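You operate a simulated robot arm through the tools that you are given. There is no shell and no other tool. Be economical: measure what you need, move in short steps, check, and stop when the job is done.

Carry out the task below with a simulated robot arm. There is one attempt and no reset: what you move stays moved.

TASK
Fetch the 50 mm steel disc from the top of the trays table and set it on the small steel baking tray there. Then stack the small white block labelled "A" from the top of the trays table on top of the small white block that says "C".
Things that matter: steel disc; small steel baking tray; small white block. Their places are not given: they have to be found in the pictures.

It is judged by the outcome, as a careful person would: the job done as asked, and still so three seconds after it is handed in. It fails if anything else is knocked over, pushed out of place, dropped, spilled or broken.

THE ROBOT
A 6-joint arm with a two-finger parallel gripper, fixed in place. Base frame: the origin is at the foot of the arm, x ahead of it, y to its left, z up; the work surface is at about z = 800. Lengths are in mm, angles in rad, forces in N, time in s.
With the tool pointing down near the work surface it reaches from about 260 to 680 mm from the base axis. Its first joint turns from -1.152 to 1.152 rad. Payload 2.9 kg.
Tool frame: the origin (TCP) lies between the finger pads and is the grasp point; the fingertips stand 30 mm ahead of it; z points along the fingers, y is the line along which they close. The gripper opens to 110 mm. The fingers are 20 mm wide and 10 mm thick; the gripper's body (48 by 112 mm) begins 55 mm behind the TCP.
Orientation is told as [roll, pitch, yaw] about the base's x, y, z axes, in that order, counted from this pose: with the fingers straight down and closing along the base's y, the tool's x points along the base's -x, its y along +y and its z along -z.

THE INTERFACE
- The arm moves only by the tool arm_command. Its argument "commands" is a list of rows, each a list of 3 entries, a list of its own where there are three numbers: the shift along the tool's x, y, z in m, then the turn, a rotation vector about the tool's x, y, z in rad, then the gripper command, from -1 (fully open) to 1 (shut), values between in proportion. In form: [[[x, y, z], [ax, ay, az], gripper], ...]. A call has 1 to 20 rows; each row is the pose to reach, as a shift and turn from the pose commanded when the call began, along the tool's axes at that moment. A row lasts 0.2 s, in which the tool goes at most 50 mm and 0.15 rad; a call with a longer step from one row to the next is refused whole, and so is a gripper value outside its range. A pose out of reach is approached as far as the arm can. The call stops where the force on the tool passes 40 N (or 10 N more than at its start, if that is more) or the arm is blocked; 0.2 s more then pass. The fingers move at their own pace (about 108 mm/s each) and stop on an object; they squeeze with about 43 N. The grip force told is the motor's: it shows also when the fingers shut on nothing. Time passes only in rows, and 0.2 s behind the last, so rows that repeat a pose let the fingers close. It gives the time, the measured TCP pose, the force on the tool (base axes), the opening and the grip force at its end, in the units of the frame above (readings bear some noise).
- Cameras (640 x 400 px; columns grow to the right, rows downward): "scene" is fixed at [76.4, 430.9, 1388.5]; the picture's right is [-0.78, -0.62, 0.00], its down [-0.33, 0.42, -0.85] and it looks along [0.53, -0.67, -0.53] (base axes); focal length 368 px, centre (320, 200). "wrist" rides on the gripper at [-36, 0, -57] in the tool frame; the picture's right is [0.00, -1.00, 0.00], its down [0.97, 0.00, -0.24] and it looks along [0.24, 0.00, 0.97] (tool axes); focal length 218 px, centre (320, 200).
- grab_frame(camera): a new picture of that camera. No time passes.
- pixel_to_xyz(camera, pixels): for up to 12 pixels [column, row] of the newest picture of that camera ("zoom" is the newest enlarged one), the place [x, y, z] in the base frame of the surface seen there, good to about 2 mm. No time passes.
- enlarge(camera, box): a new picture of the part [left, top, right, bottom] of that camera's present view, enlarged. No time passes.
- sign_off(): hands the job in; it is judged then, once.

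Work in short steps. Measure before you move; look again where a grasp or a placing could have gone wrong, and mend it. You have 80 turns and 46 pictures in all, the two below and enlarged ones among them. Open the gripper and draw the arm clear of the work before you hand the job in, unless the task says otherwise; then end with one line.

The tools are called after "Emit:" as name(argument=value, ...) on one line, values as JSON. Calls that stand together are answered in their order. arm_command: Moves the arm, as the interface text tells. Its arguments: {"type":"object","properties":{"commands":{"type":"array"}},"required":["commands"]} The other tools are called the same way: grab_frame (camera) takes a picture; pixel_to_xyz (camera, pixels) gives the place of the surface under pixels of a picture; enlarge (camera, box) takes an enlarged picture of a part of a camera's view; sign_off () hands the job in.

At the start:

```text
clock: 0.0
ee_pos: [356.6, -74.7, 1063.0]
tool_rot: [0.001, 0.001, 0.0]
force: [0.7, -0.1, 0.0]
grip_width: 110.1
grip_force: 0.0
```

scene: 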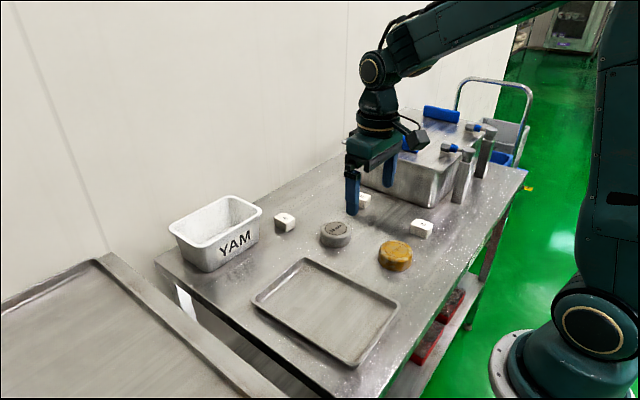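
wrist: 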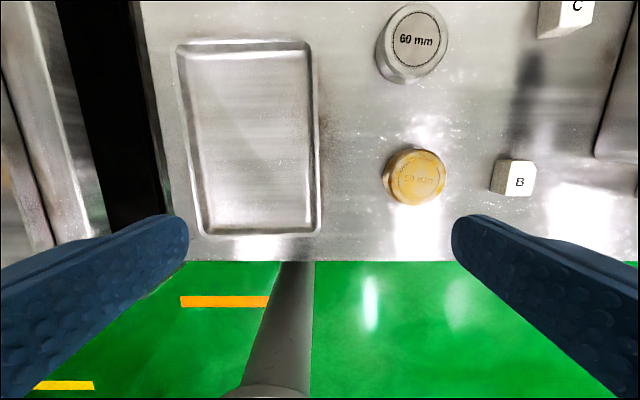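

The wrist view shows a grey disc near (415,40) and a brass one near (415,178). I'll enlarge both to read the labels.

Emit:
enlarge(camera="scene", box=[260, 170, 450, 290])

Emit:
enlarge(camera="wrist", box=[360, 0, 600, 210])

```text
3.33 times, centred on (355, 230) of scene
```

zoom: 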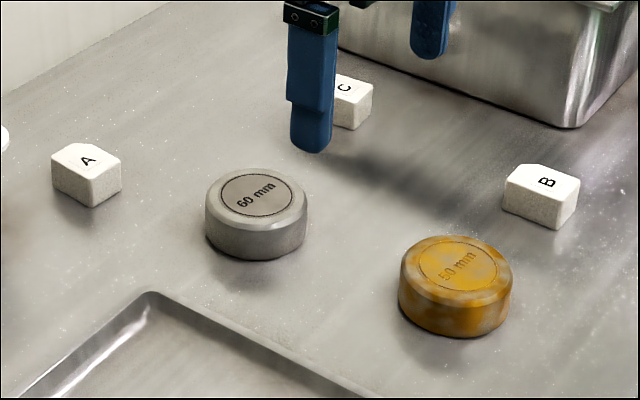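

```text
1.90 times, centred on (480, 105) of wrist
```

zoom: 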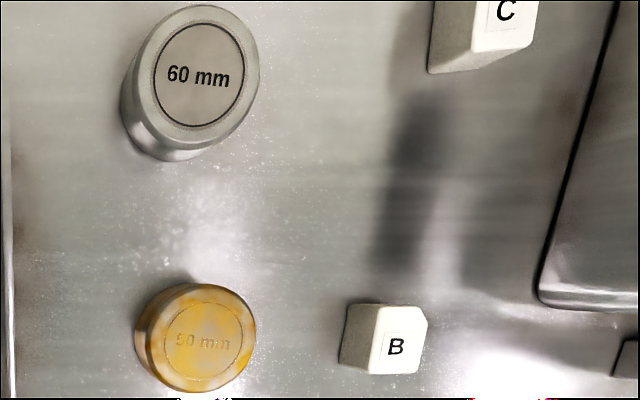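

The grey disc reads "60 mm". The stained one seems to read "50 mm", so I'll zoom in on it and measure all the objects.

Emit:
pixel_to_xyz(camera="scene", pixels=[[335, 227], [321, 227], [351, 229], [397, 249], [380, 250], [411, 253], [285, 217], [423, 224], [364, 197], [320, 310], [305, 262], [360, 362]])

Emit:
enlarge(camera="scene", box=[370, 230, 420, 275])

Emit:
enlarge(camera="wrist", box=[375, 140, 455, 210])

```text
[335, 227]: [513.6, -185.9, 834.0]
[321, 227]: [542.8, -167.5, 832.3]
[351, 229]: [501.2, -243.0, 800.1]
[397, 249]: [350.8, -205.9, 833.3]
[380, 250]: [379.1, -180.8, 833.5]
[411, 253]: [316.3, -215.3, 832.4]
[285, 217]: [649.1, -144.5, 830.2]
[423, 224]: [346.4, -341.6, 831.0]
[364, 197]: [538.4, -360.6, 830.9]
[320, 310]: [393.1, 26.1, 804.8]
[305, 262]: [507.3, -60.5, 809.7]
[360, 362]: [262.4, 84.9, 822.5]
```

```text
8.89 times, centred on (395, 252) of scene
```

zoom: 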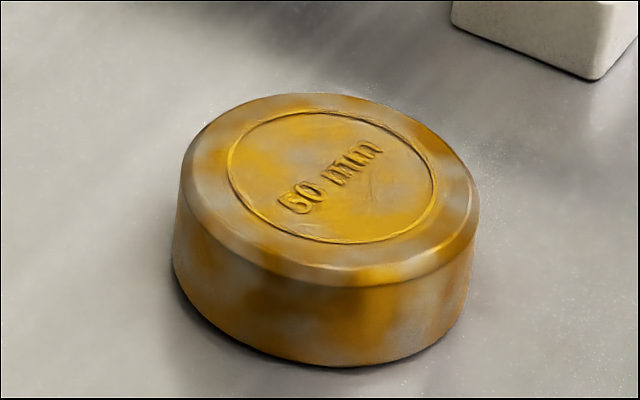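

```text
5.71 times, centred on (415, 175) of wrist
```

zoom: 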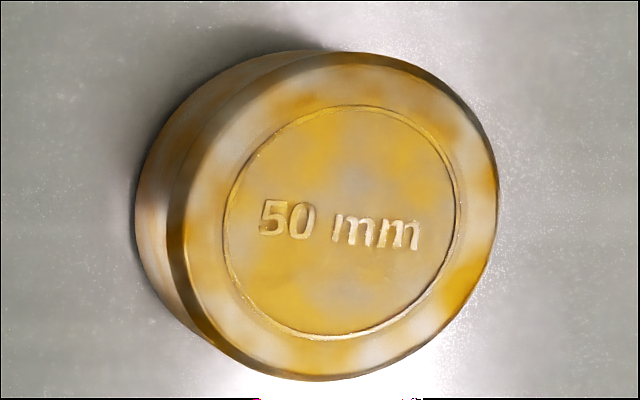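

It reads "50 mm". I'll measure its rim precisely in this zoom.

Emit:
pixel_to_xyz(camera="zoom", pixels=[[192, 225], [490, 215], [345, 60], [320, 372], [340, 222], [60, 200], [225, 120], [450, 330]])

Emit:
pixel_to_xyz(camera="wrist", pixels=[[180, 50], [312, 50], [205, 230], [318, 230], [250, 140], [410, 40], [492, 190], [535, 194], [502, 160], [535, 162]])

```text
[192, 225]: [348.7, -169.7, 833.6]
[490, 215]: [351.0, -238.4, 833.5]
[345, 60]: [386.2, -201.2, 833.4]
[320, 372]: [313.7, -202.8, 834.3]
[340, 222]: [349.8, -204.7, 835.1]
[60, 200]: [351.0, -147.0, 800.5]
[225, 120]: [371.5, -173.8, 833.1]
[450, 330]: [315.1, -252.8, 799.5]
```

```text
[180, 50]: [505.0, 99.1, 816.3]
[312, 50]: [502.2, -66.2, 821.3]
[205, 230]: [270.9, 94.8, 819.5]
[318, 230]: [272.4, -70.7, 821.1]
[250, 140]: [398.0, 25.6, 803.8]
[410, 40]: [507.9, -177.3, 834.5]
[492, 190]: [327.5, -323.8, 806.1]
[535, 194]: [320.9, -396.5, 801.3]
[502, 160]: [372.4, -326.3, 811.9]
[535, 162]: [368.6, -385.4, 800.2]
```

The disc's centre is about (350,-204), its top is at z=834, and it measures about 70 mm across. I'll hover above it with the gripper open.

Emit:
arm_command(commands=[[[0.002, -0.04, 0.03], [0, 0, 0], -1], [[0.004, -0.08, 0.06], [0, 0, 0], -1], [[0.006, -0.11, 0.09], [0, 0, 0], -1], [[0.0066, -0.1293, 0.12], [0, 0, 0], -1], [[0.0066, -0.1293, 0.15], [0, 0, 0], -1], [[0.0066, -0.1293, 0.15], [0, 0, 0], -1]])

Emit:
grab_frame(camera="wrist")

Emit:
grab_frame(camera="scene")

```text
clock: 1.4
ee_pos: [348.8, -204.7, 910.1]
tool_rot: [-0.001, 0.001, 0.0]
force: [0.1, -0.4, -0.3]
grip_width: 110.0
grip_force: 0.0
```

```text
39 pictures are left
```

wrist: 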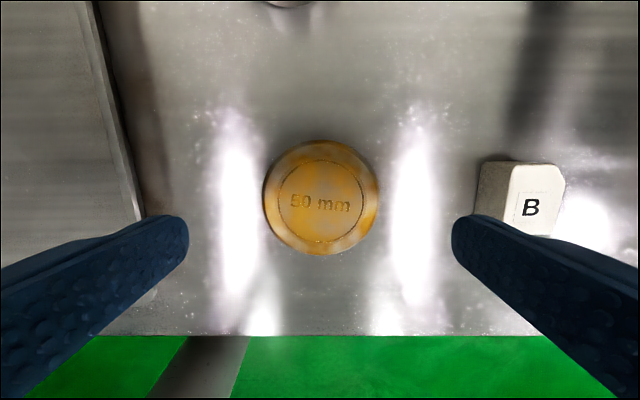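

```text
38 pictures are left
```

scene: 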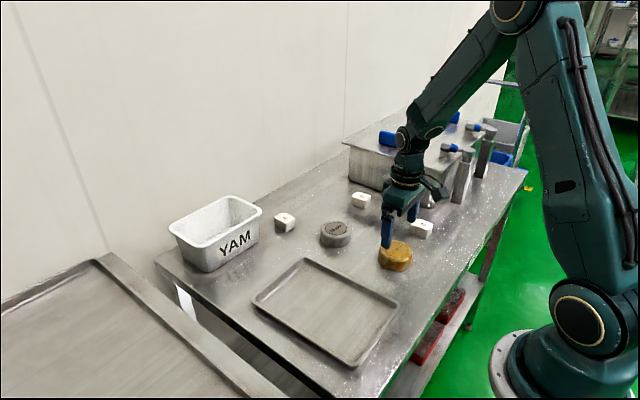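

The disc is centred between the fingers (columns 263 to 380). I'll go straight down to a TCP height of about 836, then close.

Emit:
arm_command(commands=[[[-0.001, 0, 0.03], [0, 0, 0], -1], [[-0.001, 0, 0.055], [0, 0, 0], -1], [[-0.001, 0, 0.068], [0, 0, 0], -1], [[-0.001, 0, 0.074], [0, 0, 0], -1], [[-0.001, 0, 0.074], [0, 0, 0], -1], [[-0.001, 0, 0.074], [0, 0, 0], 1], [[-0.001, 0, 0.074], [0, 0, 0], 1], [[-0.001, 0, 0.074], [0, 0, 0], 1], [[-0.001, 0, 0.074], [0, 0, 0], 1]])

```text
clock: 3.4
ee_pos: [350.8, -207.5, 838.7]
tool_rot: [0.001, 0.001, 0.001]
force: [0.0, -0.5, 0.2]
grip_width: 76.6
grip_force: 43.1
```

The fingers hold at 76.6 mm with 43 N. I'll lift slowly and check.

Emit:
arm_command(commands=[[[0, 0, -0.005], [0, 0, 0], 1], [[0, 0, -0.015], [0, 0, 0], 1], [[0, 0, -0.03], [0, 0, 0], 1], [[0, 0, -0.05], [0, 0, 0], 1], [[0, 0, -0.07], [0, 0, 0], 1], [[0, 0, -0.07], [0, 0, 0], 1]])

Emit:
grab_frame(camera="scene")

Emit:
grab_frame(camera="wrist")

```text
clock: 4.8
ee_pos: [353.2, -205.2, 910.6]
tool_rot: [0.0, 0.0, 0.0]
force: [0.1, 0.0, -3.2]
grip_width: 76.3
grip_force: 43.2
```

```text
37 pictures are left
```

scene: 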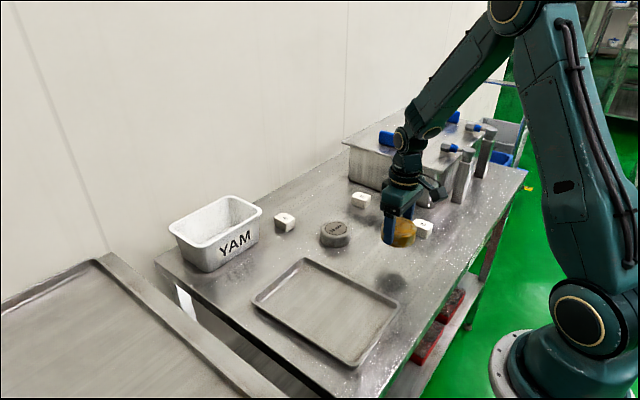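

```text
36 pictures are left
```

wrist: 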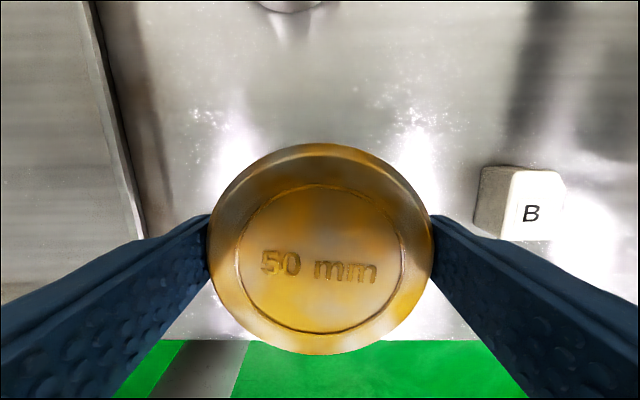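

The disc is firmly held at about 3.2 N. I'll carry it over the tray centre at about (388,13), staying at height.

Emit:
arm_command(commands=[[[-0.005, 0.025, 0], [0, 0, 0], 1], [[-0.01, 0.055, 0], [0, 0, 0], 1], [[-0.015, 0.085, 0], [0, 0, 0], 1], [[-0.02, 0.115, 0], [0, 0, 0], 1], [[-0.025, 0.145, 0], [0, 0, 0], 1], [[-0.03, 0.175, 0], [0, 0, 0], 1], [[-0.035, 0.2, 0], [0, 0, 0], 1], [[-0.037, 0.217, 0], [0, 0, 0], 1], [[-0.037, 0.217, 0], [0, 0, 0], 1]])

Emit:
grab_frame(camera="wrist")

Emit:
grab_frame(camera="scene")

```text
clock: 6.8
ee_pos: [387.9, 12.5, 907.5]
tool_rot: [0.0, 0.002, 0.0]
force: [0.5, -0.2, -3.8]
grip_width: 76.5
grip_force: 43.2
```

```text
35 pictures are left
```

wrist: 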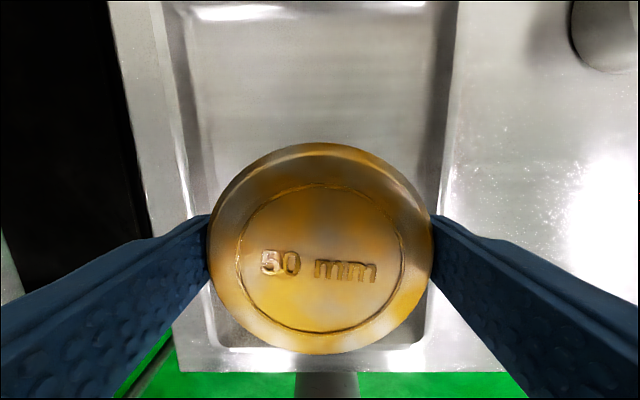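

```text
34 pictures are left
```

scene: 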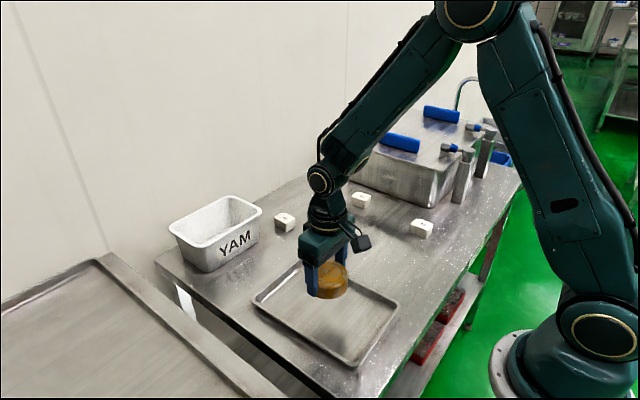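

I'll check the tray's side extents here before lowering the disc.

Emit:
pixel_to_xyz(camera="wrist", pixels=[[172, 150], [190, 150], [205, 150], [215, 150], [418, 150], [430, 150], [440, 150], [452, 150], [300, 60], [230, 330], [300, 355]])

```text
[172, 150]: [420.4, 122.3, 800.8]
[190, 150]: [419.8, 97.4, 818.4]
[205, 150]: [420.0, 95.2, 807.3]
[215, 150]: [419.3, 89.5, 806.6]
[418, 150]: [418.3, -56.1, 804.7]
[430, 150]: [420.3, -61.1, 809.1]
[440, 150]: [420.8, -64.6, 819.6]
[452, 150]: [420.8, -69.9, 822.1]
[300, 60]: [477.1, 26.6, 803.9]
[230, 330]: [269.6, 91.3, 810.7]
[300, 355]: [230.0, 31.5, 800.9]
```

The floor runs from y=-56 to 90, so I'll shift +4 mm and lower to the floor in small steps.

Emit:
arm_command(commands=[[[0, 0.004, 0.02], [0, 0, 0], 1], [[0, 0.004, 0.04], [0, 0, 0], 1], [[0, 0.004, 0.053], [0, 0, 0], 1], [[0, 0.004, 0.059], [0, 0, 0], 1], [[0, 0.004, 0.062], [0, 0, 0], 1], [[0, 0.004, 0.064], [0, 0, 0], 1], [[0, 0.004, 0.064], [0, 0, 0], 1]])

Emit:
enlarge(camera="scene", box=[270, 240, 400, 330])

```text
clock: 8.4
ee_pos: [389.9, 16.6, 845.0]
tool_rot: [0.001, 0.0, 0.001]
force: [0.0, -0.7, -4.0]
grip_width: 76.7
grip_force: 42.8
```

```text
4.44 times, centred on (335, 285) of scene
```

zoom: 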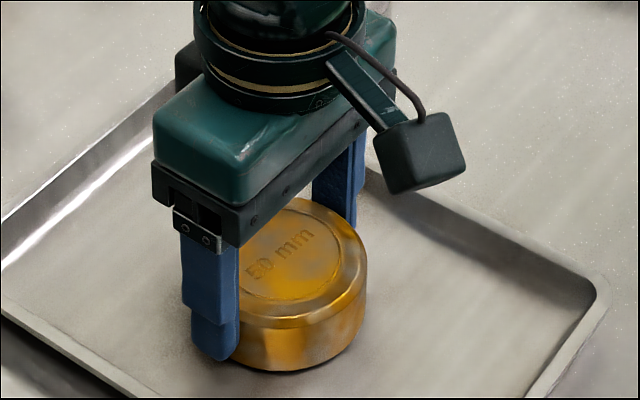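

No contact yet: the force still shows only the disc's weight. I'll go down in 1 mm steps until it is carried by the tray.

Emit:
arm_command(commands=[[[0, 0, 0.001], [0, 0, 0], 1], [[0, 0, 0.002], [0, 0, 0], 1], [[0, 0, 0.002], [0, 0, 0], 1]])

```text
clock: 9.2
ee_pos: [387.6, 16.3, 843.7]
tool_rot: [0.001, 0.0, -0.001]
force: [-7.1, 1.4, 28.4]
grip_width: 76.7
grip_force: 44.0
```

The disc is in contact (28 N upward). I'll ease up slightly, open to about 92 mm, then rise.

Emit:
arm_command(commands=[[[0, 0, -0.0008], [0, 0, 0], 1], [[0, 0, -0.0008], [0, 0, 0], -0.55], [[0, 0, -0.0008], [0, 0, 0], -0.7], [[0, 0, -0.0008], [0, 0, 0], -0.7], [[0, 0, -0.02], [0, 0, 0], -0.7], [[0, 0, -0.06], [0, 0, 0], -0.7], [[0, 0, -0.1], [0, 0, 0], -0.7], [[0, 0, -0.13], [0, 0, 0], -0.7], [[0, 0, -0.13], [0, 0, 0], -0.7]])

Emit:
grab_frame(camera="scene")

Emit:
grab_frame(camera="wrist")

```text
clock: 11.2
ee_pos: [388.0, 17.4, 975.4]
tool_rot: [-0.002, 0.001, 0.0]
force: [-0.3, 0.1, -0.1]
grip_width: 93.2
grip_force: 0.0
```

```text
32 pictures are left
```

scene: 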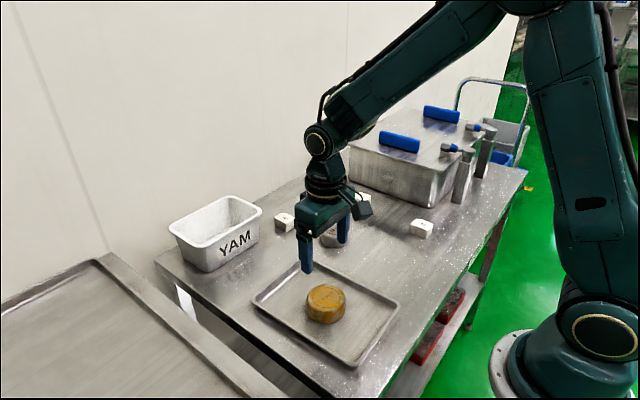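

```text
31 pictures are left
```

wrist: 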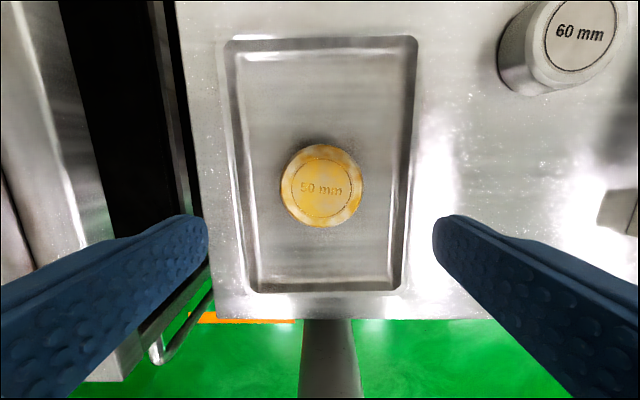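

The disc rests in the tray. Next I'll move at height toward block A, near (649,-145), to see its orientation.

Emit:
arm_command(commands=[[[-0.03, -0.02, 0], [0, 0, 0], -0.7], [[-0.06, -0.04, 0], [0, 0, 0], -0.7], [[-0.09, -0.06, 0], [0, 0, 0], -0.7], [[-0.12, -0.085, 0], [0, 0, 0], -0.7], [[-0.15, -0.11, 0], [0, 0, 0], -0.7], [[-0.18, -0.135, 0], [0, 0, 0], -0.7], [[-0.21, -0.15, 0], [0, 0, 0], -0.7], [[-0.24, -0.16, 0.02], [0, 0, 0], -0.7], [[-0.255, -0.162, 0.04], [0, 0, 0], -0.7], [[-0.255, -0.162, 0.04], [0, 0, 0], -0.7]])

Emit:
grab_frame(camera="wrist")

Emit:
grab_frame(camera="scene")

```text
clock: 13.4
ee_pos: [646.4, -145.9, 930.7]
tool_rot: [0.001, 0.0, -0.001]
force: [0.7, 0.5, 0.1]
grip_width: 93.4
grip_force: 0.1
```

```text
30 pictures are left
```

wrist: 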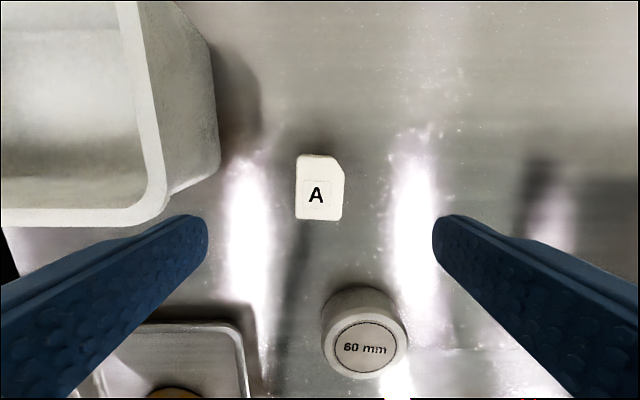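

```text
29 pictures are left
```

scene: 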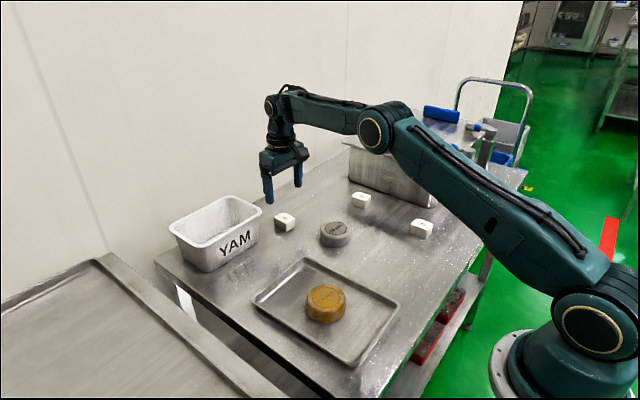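

Block A is nearly axis-aligned. I'll measure it and the white bin's edge.

Emit:
enlarge(camera="wrist", box=[240, 130, 400, 230])

Emit:
pixel_to_xyz(camera="wrist", pixels=[[298, 180], [296, 217], [341, 180], [342, 217], [320, 216], [320, 172], [300, 160], [215, 165], [160, 190], [145, 215], [375, 300], [318, 205]])

```text
4.00 times, centred on (320, 180) of wrist
```

zoom: 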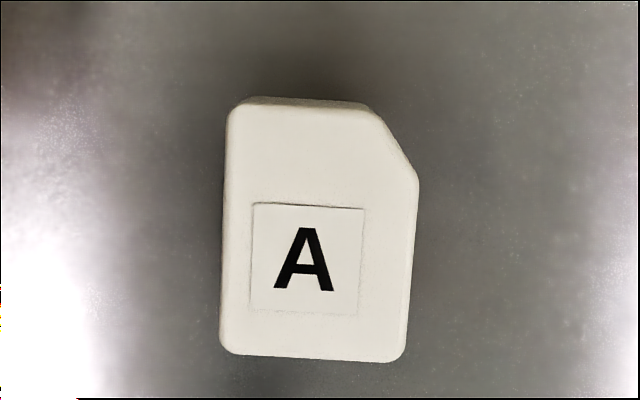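

```text
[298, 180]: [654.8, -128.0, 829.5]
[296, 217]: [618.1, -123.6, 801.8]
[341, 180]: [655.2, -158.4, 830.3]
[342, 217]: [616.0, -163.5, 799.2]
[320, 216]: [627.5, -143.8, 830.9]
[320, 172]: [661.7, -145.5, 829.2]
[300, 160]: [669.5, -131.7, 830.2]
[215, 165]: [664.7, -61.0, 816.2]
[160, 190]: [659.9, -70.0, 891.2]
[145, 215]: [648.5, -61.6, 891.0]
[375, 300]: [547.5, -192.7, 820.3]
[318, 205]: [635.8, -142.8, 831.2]
```

I'll get block A's edges from the zoom for its yaw.

Emit:
pixel_to_xyz(camera="zoom", pixels=[[234, 130], [228, 340], [412, 200], [402, 345], [240, 346], [390, 353], [250, 112], [350, 112], [320, 230]])

Emit:
arm_command(commands=[[[0.01, -0.02, -0.03], [0, 0, 0], -0.5], [[0.02, -0.05, -0.05], [0, 0, 0], -0.5], [[0.04, -0.09, -0.05], [0, 0, 0], -0.5], [[0.06, -0.125, -0.05], [0, 0, 0], -0.5], [[0.08, -0.16, -0.05], [0, 0, 0], -0.5], [[0.1, -0.19, -0.05], [0, 0, 0], -0.5], [[0.108, -0.21, -0.05], [0, 0, 0], -0.5], [[0.108, -0.21, -0.05], [0, 0, 0], -0.5]])

Emit:
grab_frame(camera="wrist")

```text
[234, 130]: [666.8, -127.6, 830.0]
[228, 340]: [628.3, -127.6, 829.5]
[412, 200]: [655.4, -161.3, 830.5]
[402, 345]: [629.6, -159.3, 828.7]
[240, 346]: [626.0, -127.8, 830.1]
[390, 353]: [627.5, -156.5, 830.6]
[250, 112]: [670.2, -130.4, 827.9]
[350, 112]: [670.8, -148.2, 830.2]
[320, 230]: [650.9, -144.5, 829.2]
```

```text
clock: 15.2
ee_pos: [535.6, -354.7, 981.6]
tool_rot: [0.001, 0.001, 0.0]
force: [-0.6, -0.1, -0.5]
grip_width: 82.7
grip_force: 0.1
```

```text
27 pictures are left
```

wrist: 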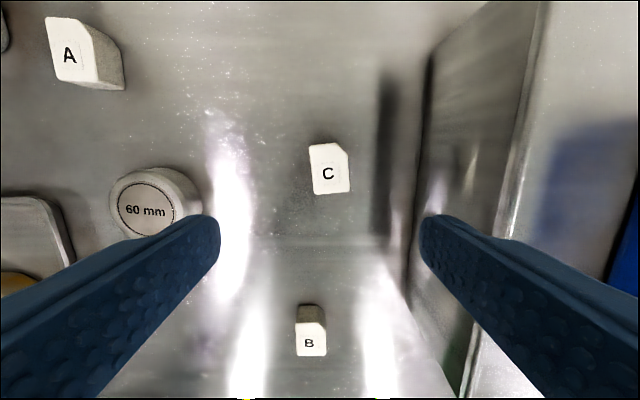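

Block A's centre is (648.5,-144), with a yaw close to 0. I'll zoom on C and measure the box beside it.

Emit:
enlarge(camera="wrist", box=[270, 120, 390, 210])

Emit:
pixel_to_xyz(camera="wrist", pixels=[[405, 170], [425, 130], [440, 150], [515, 170], [540, 60], [490, 250], [430, 40]])

```text
4.44 times, centred on (330, 165) of wrist
```

zoom: 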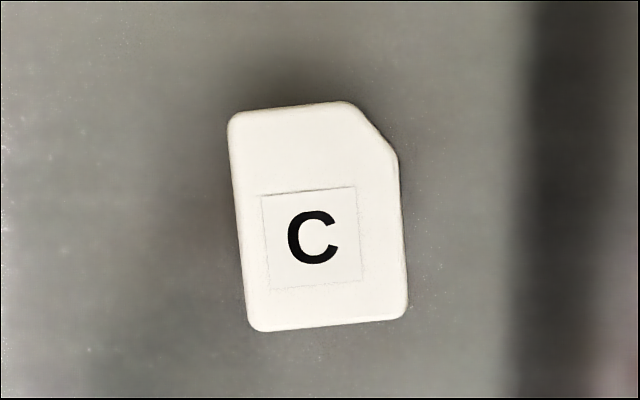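

```text
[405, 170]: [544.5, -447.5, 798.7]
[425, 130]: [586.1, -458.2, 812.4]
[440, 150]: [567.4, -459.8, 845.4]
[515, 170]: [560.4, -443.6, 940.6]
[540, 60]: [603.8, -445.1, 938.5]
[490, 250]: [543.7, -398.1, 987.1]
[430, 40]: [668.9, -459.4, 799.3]
```

Emit:
pixel_to_xyz(camera="zoom", pixels=[[236, 135], [252, 310], [393, 180], [402, 300], [250, 118], [340, 108], [265, 324], [395, 314], [320, 215], [312, 240]])

```text
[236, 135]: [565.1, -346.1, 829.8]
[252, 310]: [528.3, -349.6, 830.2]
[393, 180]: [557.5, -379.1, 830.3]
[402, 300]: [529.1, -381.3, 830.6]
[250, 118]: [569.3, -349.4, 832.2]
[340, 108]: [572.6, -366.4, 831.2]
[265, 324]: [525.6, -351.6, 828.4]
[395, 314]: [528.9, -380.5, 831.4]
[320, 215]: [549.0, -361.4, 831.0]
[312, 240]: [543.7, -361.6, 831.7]
```

C is at about (548.5,-364.5) with yaw about +0.085, and its top is at z=830.5. A has yaw about -0.04. I'll return over A at a grasp point of (645,-144), yawed to match, with the fingers at about 70 mm.

Emit:
arm_command(commands=[[[-0.01, 0.03, 0], [0, 0, 0.04], -0.27], [[-0.03, 0.06, 0], [0, 0, 0.04], -0.27], [[-0.05, 0.095, 0], [0, 0, 0.04], -0.27], [[-0.07, 0.13, 0.01], [0, 0, 0.04], -0.27], [[-0.09, 0.165, 0.03], [0, 0, 0.04], -0.27], [[-0.105, 0.195, 0.05], [0, 0, 0.04], -0.27], [[-0.11, 0.211, 0.07], [0, 0, 0.04], -0.27], [[-0.11, 0.211, 0.083], [0, 0, 0.04], -0.27], [[-0.11, 0.211, 0.083], [0, 0, 0.04], -0.27]])

Emit:
grab_frame(camera="wrist")

```text
clock: 17.2
ee_pos: [645.7, -144.3, 898.9]
tool_rot: [-0.001, 0.002, -0.041]
force: [0.6, -0.5, 0.1]
grip_width: 70.3
grip_force: 0.1
```

```text
25 pictures are left
```

wrist: 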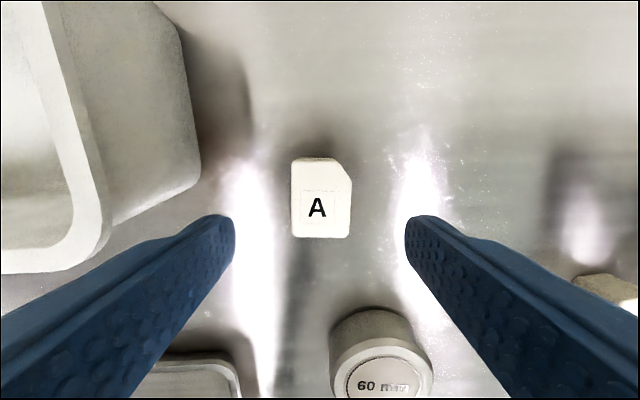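

A is aligned and centred (columns 291 to 351). I'll descend and grip.

Emit:
arm_command(commands=[[[0, 0, 0.025], [0, 0, 0], -0.27], [[0, 0, 0.05], [0, 0, 0], -0.27], [[0, 0, 0.06], [0, 0, 0], -0.27], [[0, 0, 0.0655], [0, 0, 0], -0.27], [[0, 0, 0.0655], [0, 0, 0], -0.27], [[0, 0, 0.0655], [0, 0, 0], 0.1], [[0, 0, 0.0655], [0, 0, 0], 1], [[0, 0, 0.0655], [0, 0, 0], 1], [[0, 0, 0.0655], [0, 0, 0], 1]])

```text
clock: 19.2
ee_pos: [644.6, -143.1, 834.8]
tool_rot: [0.0, 0.001, -0.039]
force: [0.2, 0.2, 0.6]
grip_width: 35.2
grip_force: 43.1
```

Block A is gripped at 35 mm. I'll lift it straight up 80 mm and look.

Emit:
arm_command(commands=[[[0, 0, -0.008], [0, 0, 0], 1], [[0, 0, -0.025], [0, 0, 0], 1], [[0, 0, -0.05], [0, 0, 0], 1], [[0, 0, -0.08], [0, 0, 0], 1], [[0, 0, -0.08], [0, 0, 0], 1]])

Emit:
grab_frame(camera="wrist")

```text
clock: 20.4
ee_pos: [642.2, -145.8, 914.5]
tool_rot: [-0.001, 0.0, -0.042]
force: [0.7, -0.9, -0.4]
grip_width: 35.0
grip_force: 42.5
```

```text
24 pictures are left
```

wrist: 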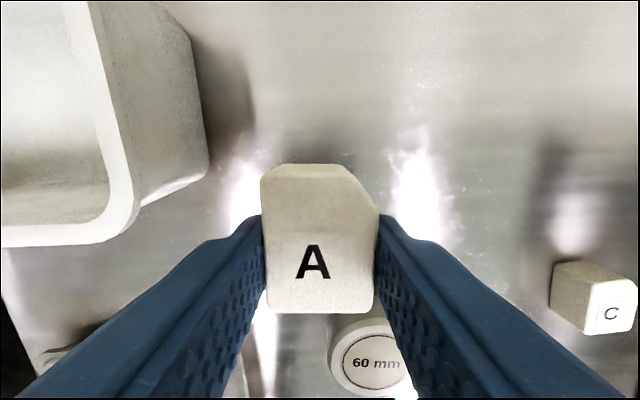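

A is held cleanly. I'll move it over C at (545,-365) and turn to yaw +0.085, with the block's underside at about z=880.

Emit:
arm_command(commands=[[[0.01, -0.025, 0], [0, 0, -0.01], 1], [[0.022, -0.055, 0], [0, 0, -0.03], 1], [[0.034, -0.085, 0], [0, 0, -0.05], 1], [[0.047, -0.116, 0], [0, 0, -0.07], 1], [[0.06, -0.147, 0], [0, 0, -0.09], 1], [[0.072, -0.178, 0], [0, 0, -0.11], 1], [[0.083, -0.205, 0], [0, 0, -0.125], 1], [[0.0912, -0.2246, 0], [0, 0, -0.125], 1], [[0.0912, -0.2246, 0], [0, 0, -0.125], 1], [[0.0912, -0.2246, 0], [0, 0, -0.125], 1]])

Emit:
grab_frame(camera="wrist")

Emit:
grab_frame(camera="scene")

```text
clock: 22.6
ee_pos: [545.5, -366.6, 915.7]
tool_rot: [-0.001, 0.0, 0.085]
force: [-0.7, 0.2, -1.4]
grip_width: 35.2
grip_force: 43.0
```

```text
23 pictures are left
```

wrist: 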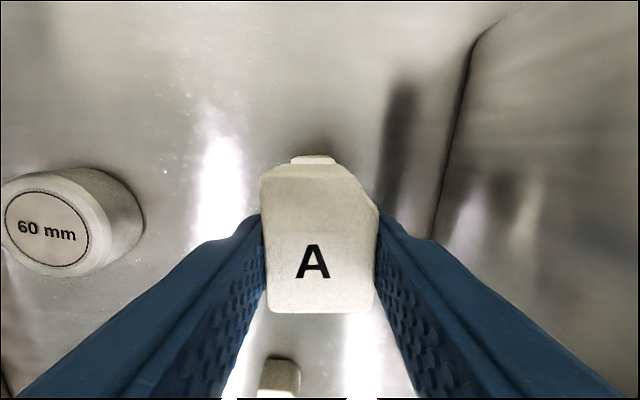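

```text
22 pictures are left
```

scene: 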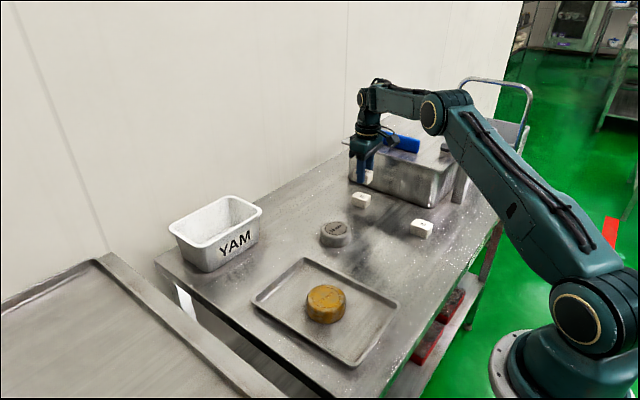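

I'll check the clearance of the forearm and gripper over the box and its blue handle before lowering.

Emit:
enlarge(camera="scene", box=[330, 70, 490, 220])

Emit:
pixel_to_xyz(camera="scene", pixels=[[400, 135], [405, 140], [385, 138], [400, 118], [440, 132], [430, 128], [372, 150], [352, 155], [420, 160], [380, 128], [392, 131]])

```text
2.67 times, centred on (410, 145) of scene
```

zoom: 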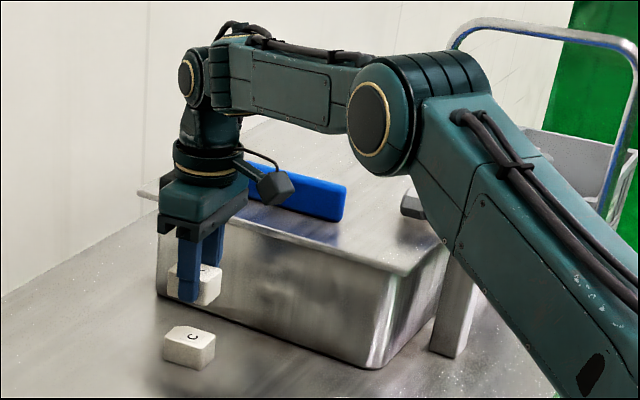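

```text
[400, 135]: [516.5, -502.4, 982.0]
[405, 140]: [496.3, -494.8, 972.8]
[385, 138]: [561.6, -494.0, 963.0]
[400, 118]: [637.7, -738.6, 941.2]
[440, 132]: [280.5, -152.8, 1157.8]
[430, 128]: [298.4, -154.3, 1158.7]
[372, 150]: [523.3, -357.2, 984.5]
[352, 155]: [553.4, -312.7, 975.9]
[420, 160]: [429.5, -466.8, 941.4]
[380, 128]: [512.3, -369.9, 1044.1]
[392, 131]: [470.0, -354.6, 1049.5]
```

There is ample clearance, and A's and C's visible edges line up. I'll lower to just above C's top.

Emit:
arm_command(commands=[[[0, 0, 0.02], [0, 0, 0], 1], [[0, 0, 0.036], [0, 0, 0], 1], [[0, 0, 0.043], [0, 0, 0], 1], [[0, 0, 0.046], [0, 0, 0], 1], [[0, 0, 0.046], [0, 0, 0], 1]])

Emit:
enlarge(camera="scene", box=[330, 150, 400, 220])

Emit:
grab_frame(camera="wrist")

```text
clock: 23.8
ee_pos: [545.4, -366.8, 870.2]
tool_rot: [0.001, 0.001, 0.085]
force: [0.4, 0.3, -0.9]
grip_width: 35.4
grip_force: 42.9
```

```text
5.71 times, centred on (365, 185) of scene
```

zoom: 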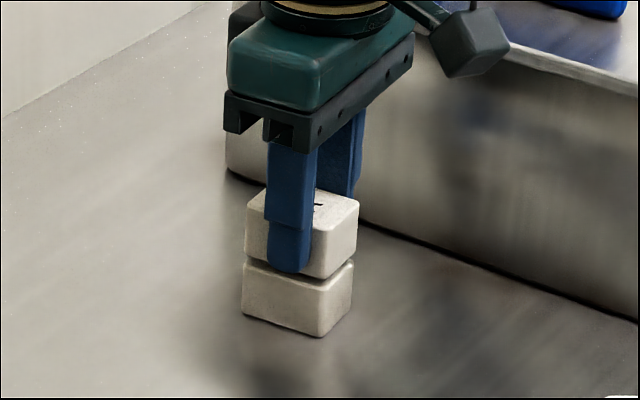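

```text
19 pictures are left
```

wrist: 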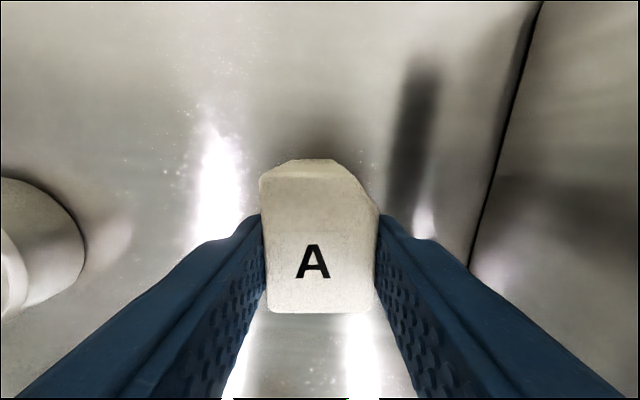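

A sits a few mm above C, offset by about 2 mm toward -x and -y. I'll nudge it back and lower in 1 mm steps until contact.

Emit:
arm_command(commands=[[[-0.001, 0.0015, 0], [0, 0, 0], 1], [[-0.001, 0.0015, 0.001], [0, 0, 0], 1], [[-0.001, 0.0015, 0.002], [0, 0, 0], 1], [[-0.001, 0.0015, 0.003], [0, 0, 0], 1]])

```text
clock: 24.8
ee_pos: [545.8, -364.7, 865.9]
tool_rot: [0.0, -0.001, 0.084]
force: [0.9, -0.1, -1.1]
grip_width: 35.1
grip_force: 43.4
```

Emit:
arm_command(commands=[[[0, 0, 0.0007], [0, 0, 0], 1], [[0, 0, 0.0007], [0, 0, 0], 1]])

```text
clock: 25.4
ee_pos: [545.3, -365.0, 864.7]
tool_rot: [0.0, 0.001, 0.085]
force: [-0.7, 0.8, -0.8]
grip_width: 35.4
grip_force: 43.3
```

Emit:
arm_command(commands=[[[0, 0, 0.0006], [0, 0, 0], 1], [[0, 0, 0.0006], [0, 0, 0], 1]])

Emit:
enlarge(camera="scene", box=[340, 170, 390, 215])

```text
clock: 26.0
ee_pos: [544.9, -364.6, 864.3]
tool_rot: [-0.001, 0.0, 0.085]
force: [0.2, 0.4, 2.0]
grip_width: 35.1
grip_force: 42.6
```

```text
8.89 times, centred on (365, 192) of scene
```

zoom: 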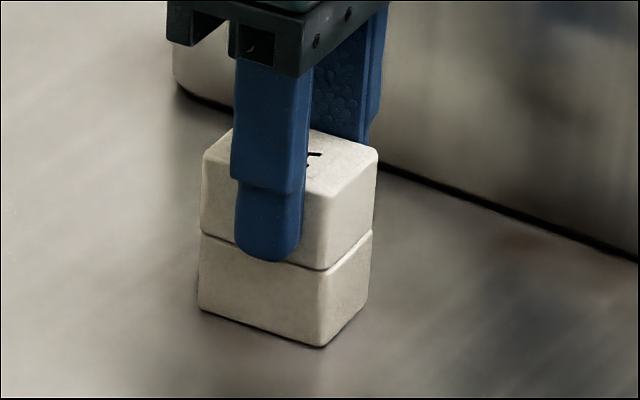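

Contact is made (force now +2 N) and the stack is flush. I'll open to about 66 mm and rise straight up.

Emit:
arm_command(commands=[[[0, 0, 0], [0, 0, 0], 0.2], [[0, 0, 0], [0, 0, 0], -0.2], [[0, 0, 0], [0, 0, 0], -0.2], [[0, 0, -0.015], [0, 0, 0], -0.2], [[0, 0, -0.045], [0, 0, 0], -0.2], [[0, 0, -0.085], [0, 0, 0], -0.2], [[0, 0, -0.125], [0, 0, 0], -0.2], [[0, 0, -0.16], [0, 0, 0], -0.2], [[0, 0, -0.16], [0, 0, 0], -0.2]])

Emit:
grab_frame(camera="wrist")

Emit:
grab_frame(camera="scene")

```text
clock: 28.0
ee_pos: [546.5, -360.1, 1022.6]
tool_rot: [0.001, 0.0, 0.086]
force: [0.2, 0.1, 0.3]
grip_width: 66.0
grip_force: 0.1
```

```text
17 pictures are left
```

wrist: 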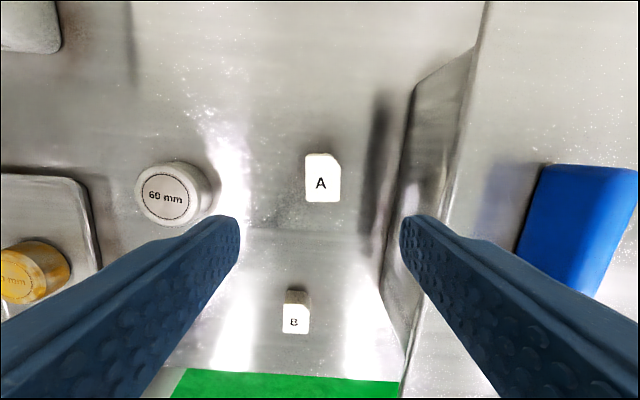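

```text
16 pictures are left
```

scene: 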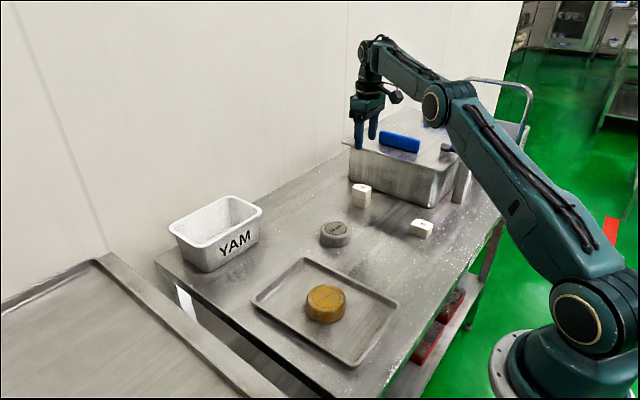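

The stack stands, and the disc is in the tray. I'll draw the arm back to a clear position and take a last look.

Emit:
arm_command(commands=[[[0.02, 0.03, -0.01], [0, 0, 0], -0.5], [[0.045, 0.06, -0.02], [0, 0, 0], -1], [[0.07, 0.095, -0.03], [0, 0, 0], -1], [[0.1, 0.13, -0.04], [0, 0, 0], -1], [[0.125, 0.165, -0.04], [0, 0, 0], -1], [[0.15, 0.2, -0.04], [0, 0, 0], -1], [[0.15, 0.2, -0.04], [0, 0, 0], -1]])

Emit:
enlarge(camera="scene", box=[240, 150, 450, 370])

```text
clock: 29.6
ee_pos: [381.7, -175.4, 1060.0]
tool_rot: [0.001, 0.001, 0.086]
force: [0.9, 0.7, 0.5]
grip_width: 110.0
grip_force: 0.1
```

```text
1.82 times, centred on (345, 260) of scene
```

zoom: 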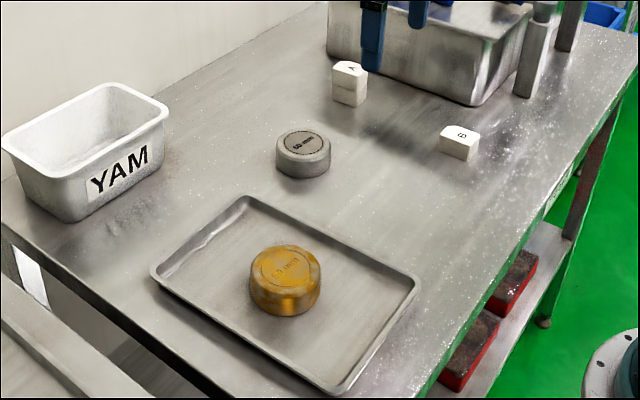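

The picture shows A stacked on C, the disc in the tray and nothing else moved. I'm handing the job in.

Emit:
sign_off()

```text
The job is handed in.
```

The disc marked "50 mm" (yellow-stained, about 76 mm across by the gripper reading) is on the small baking tray, block A is stacked on block C, and the arm is clear with the gripper open.
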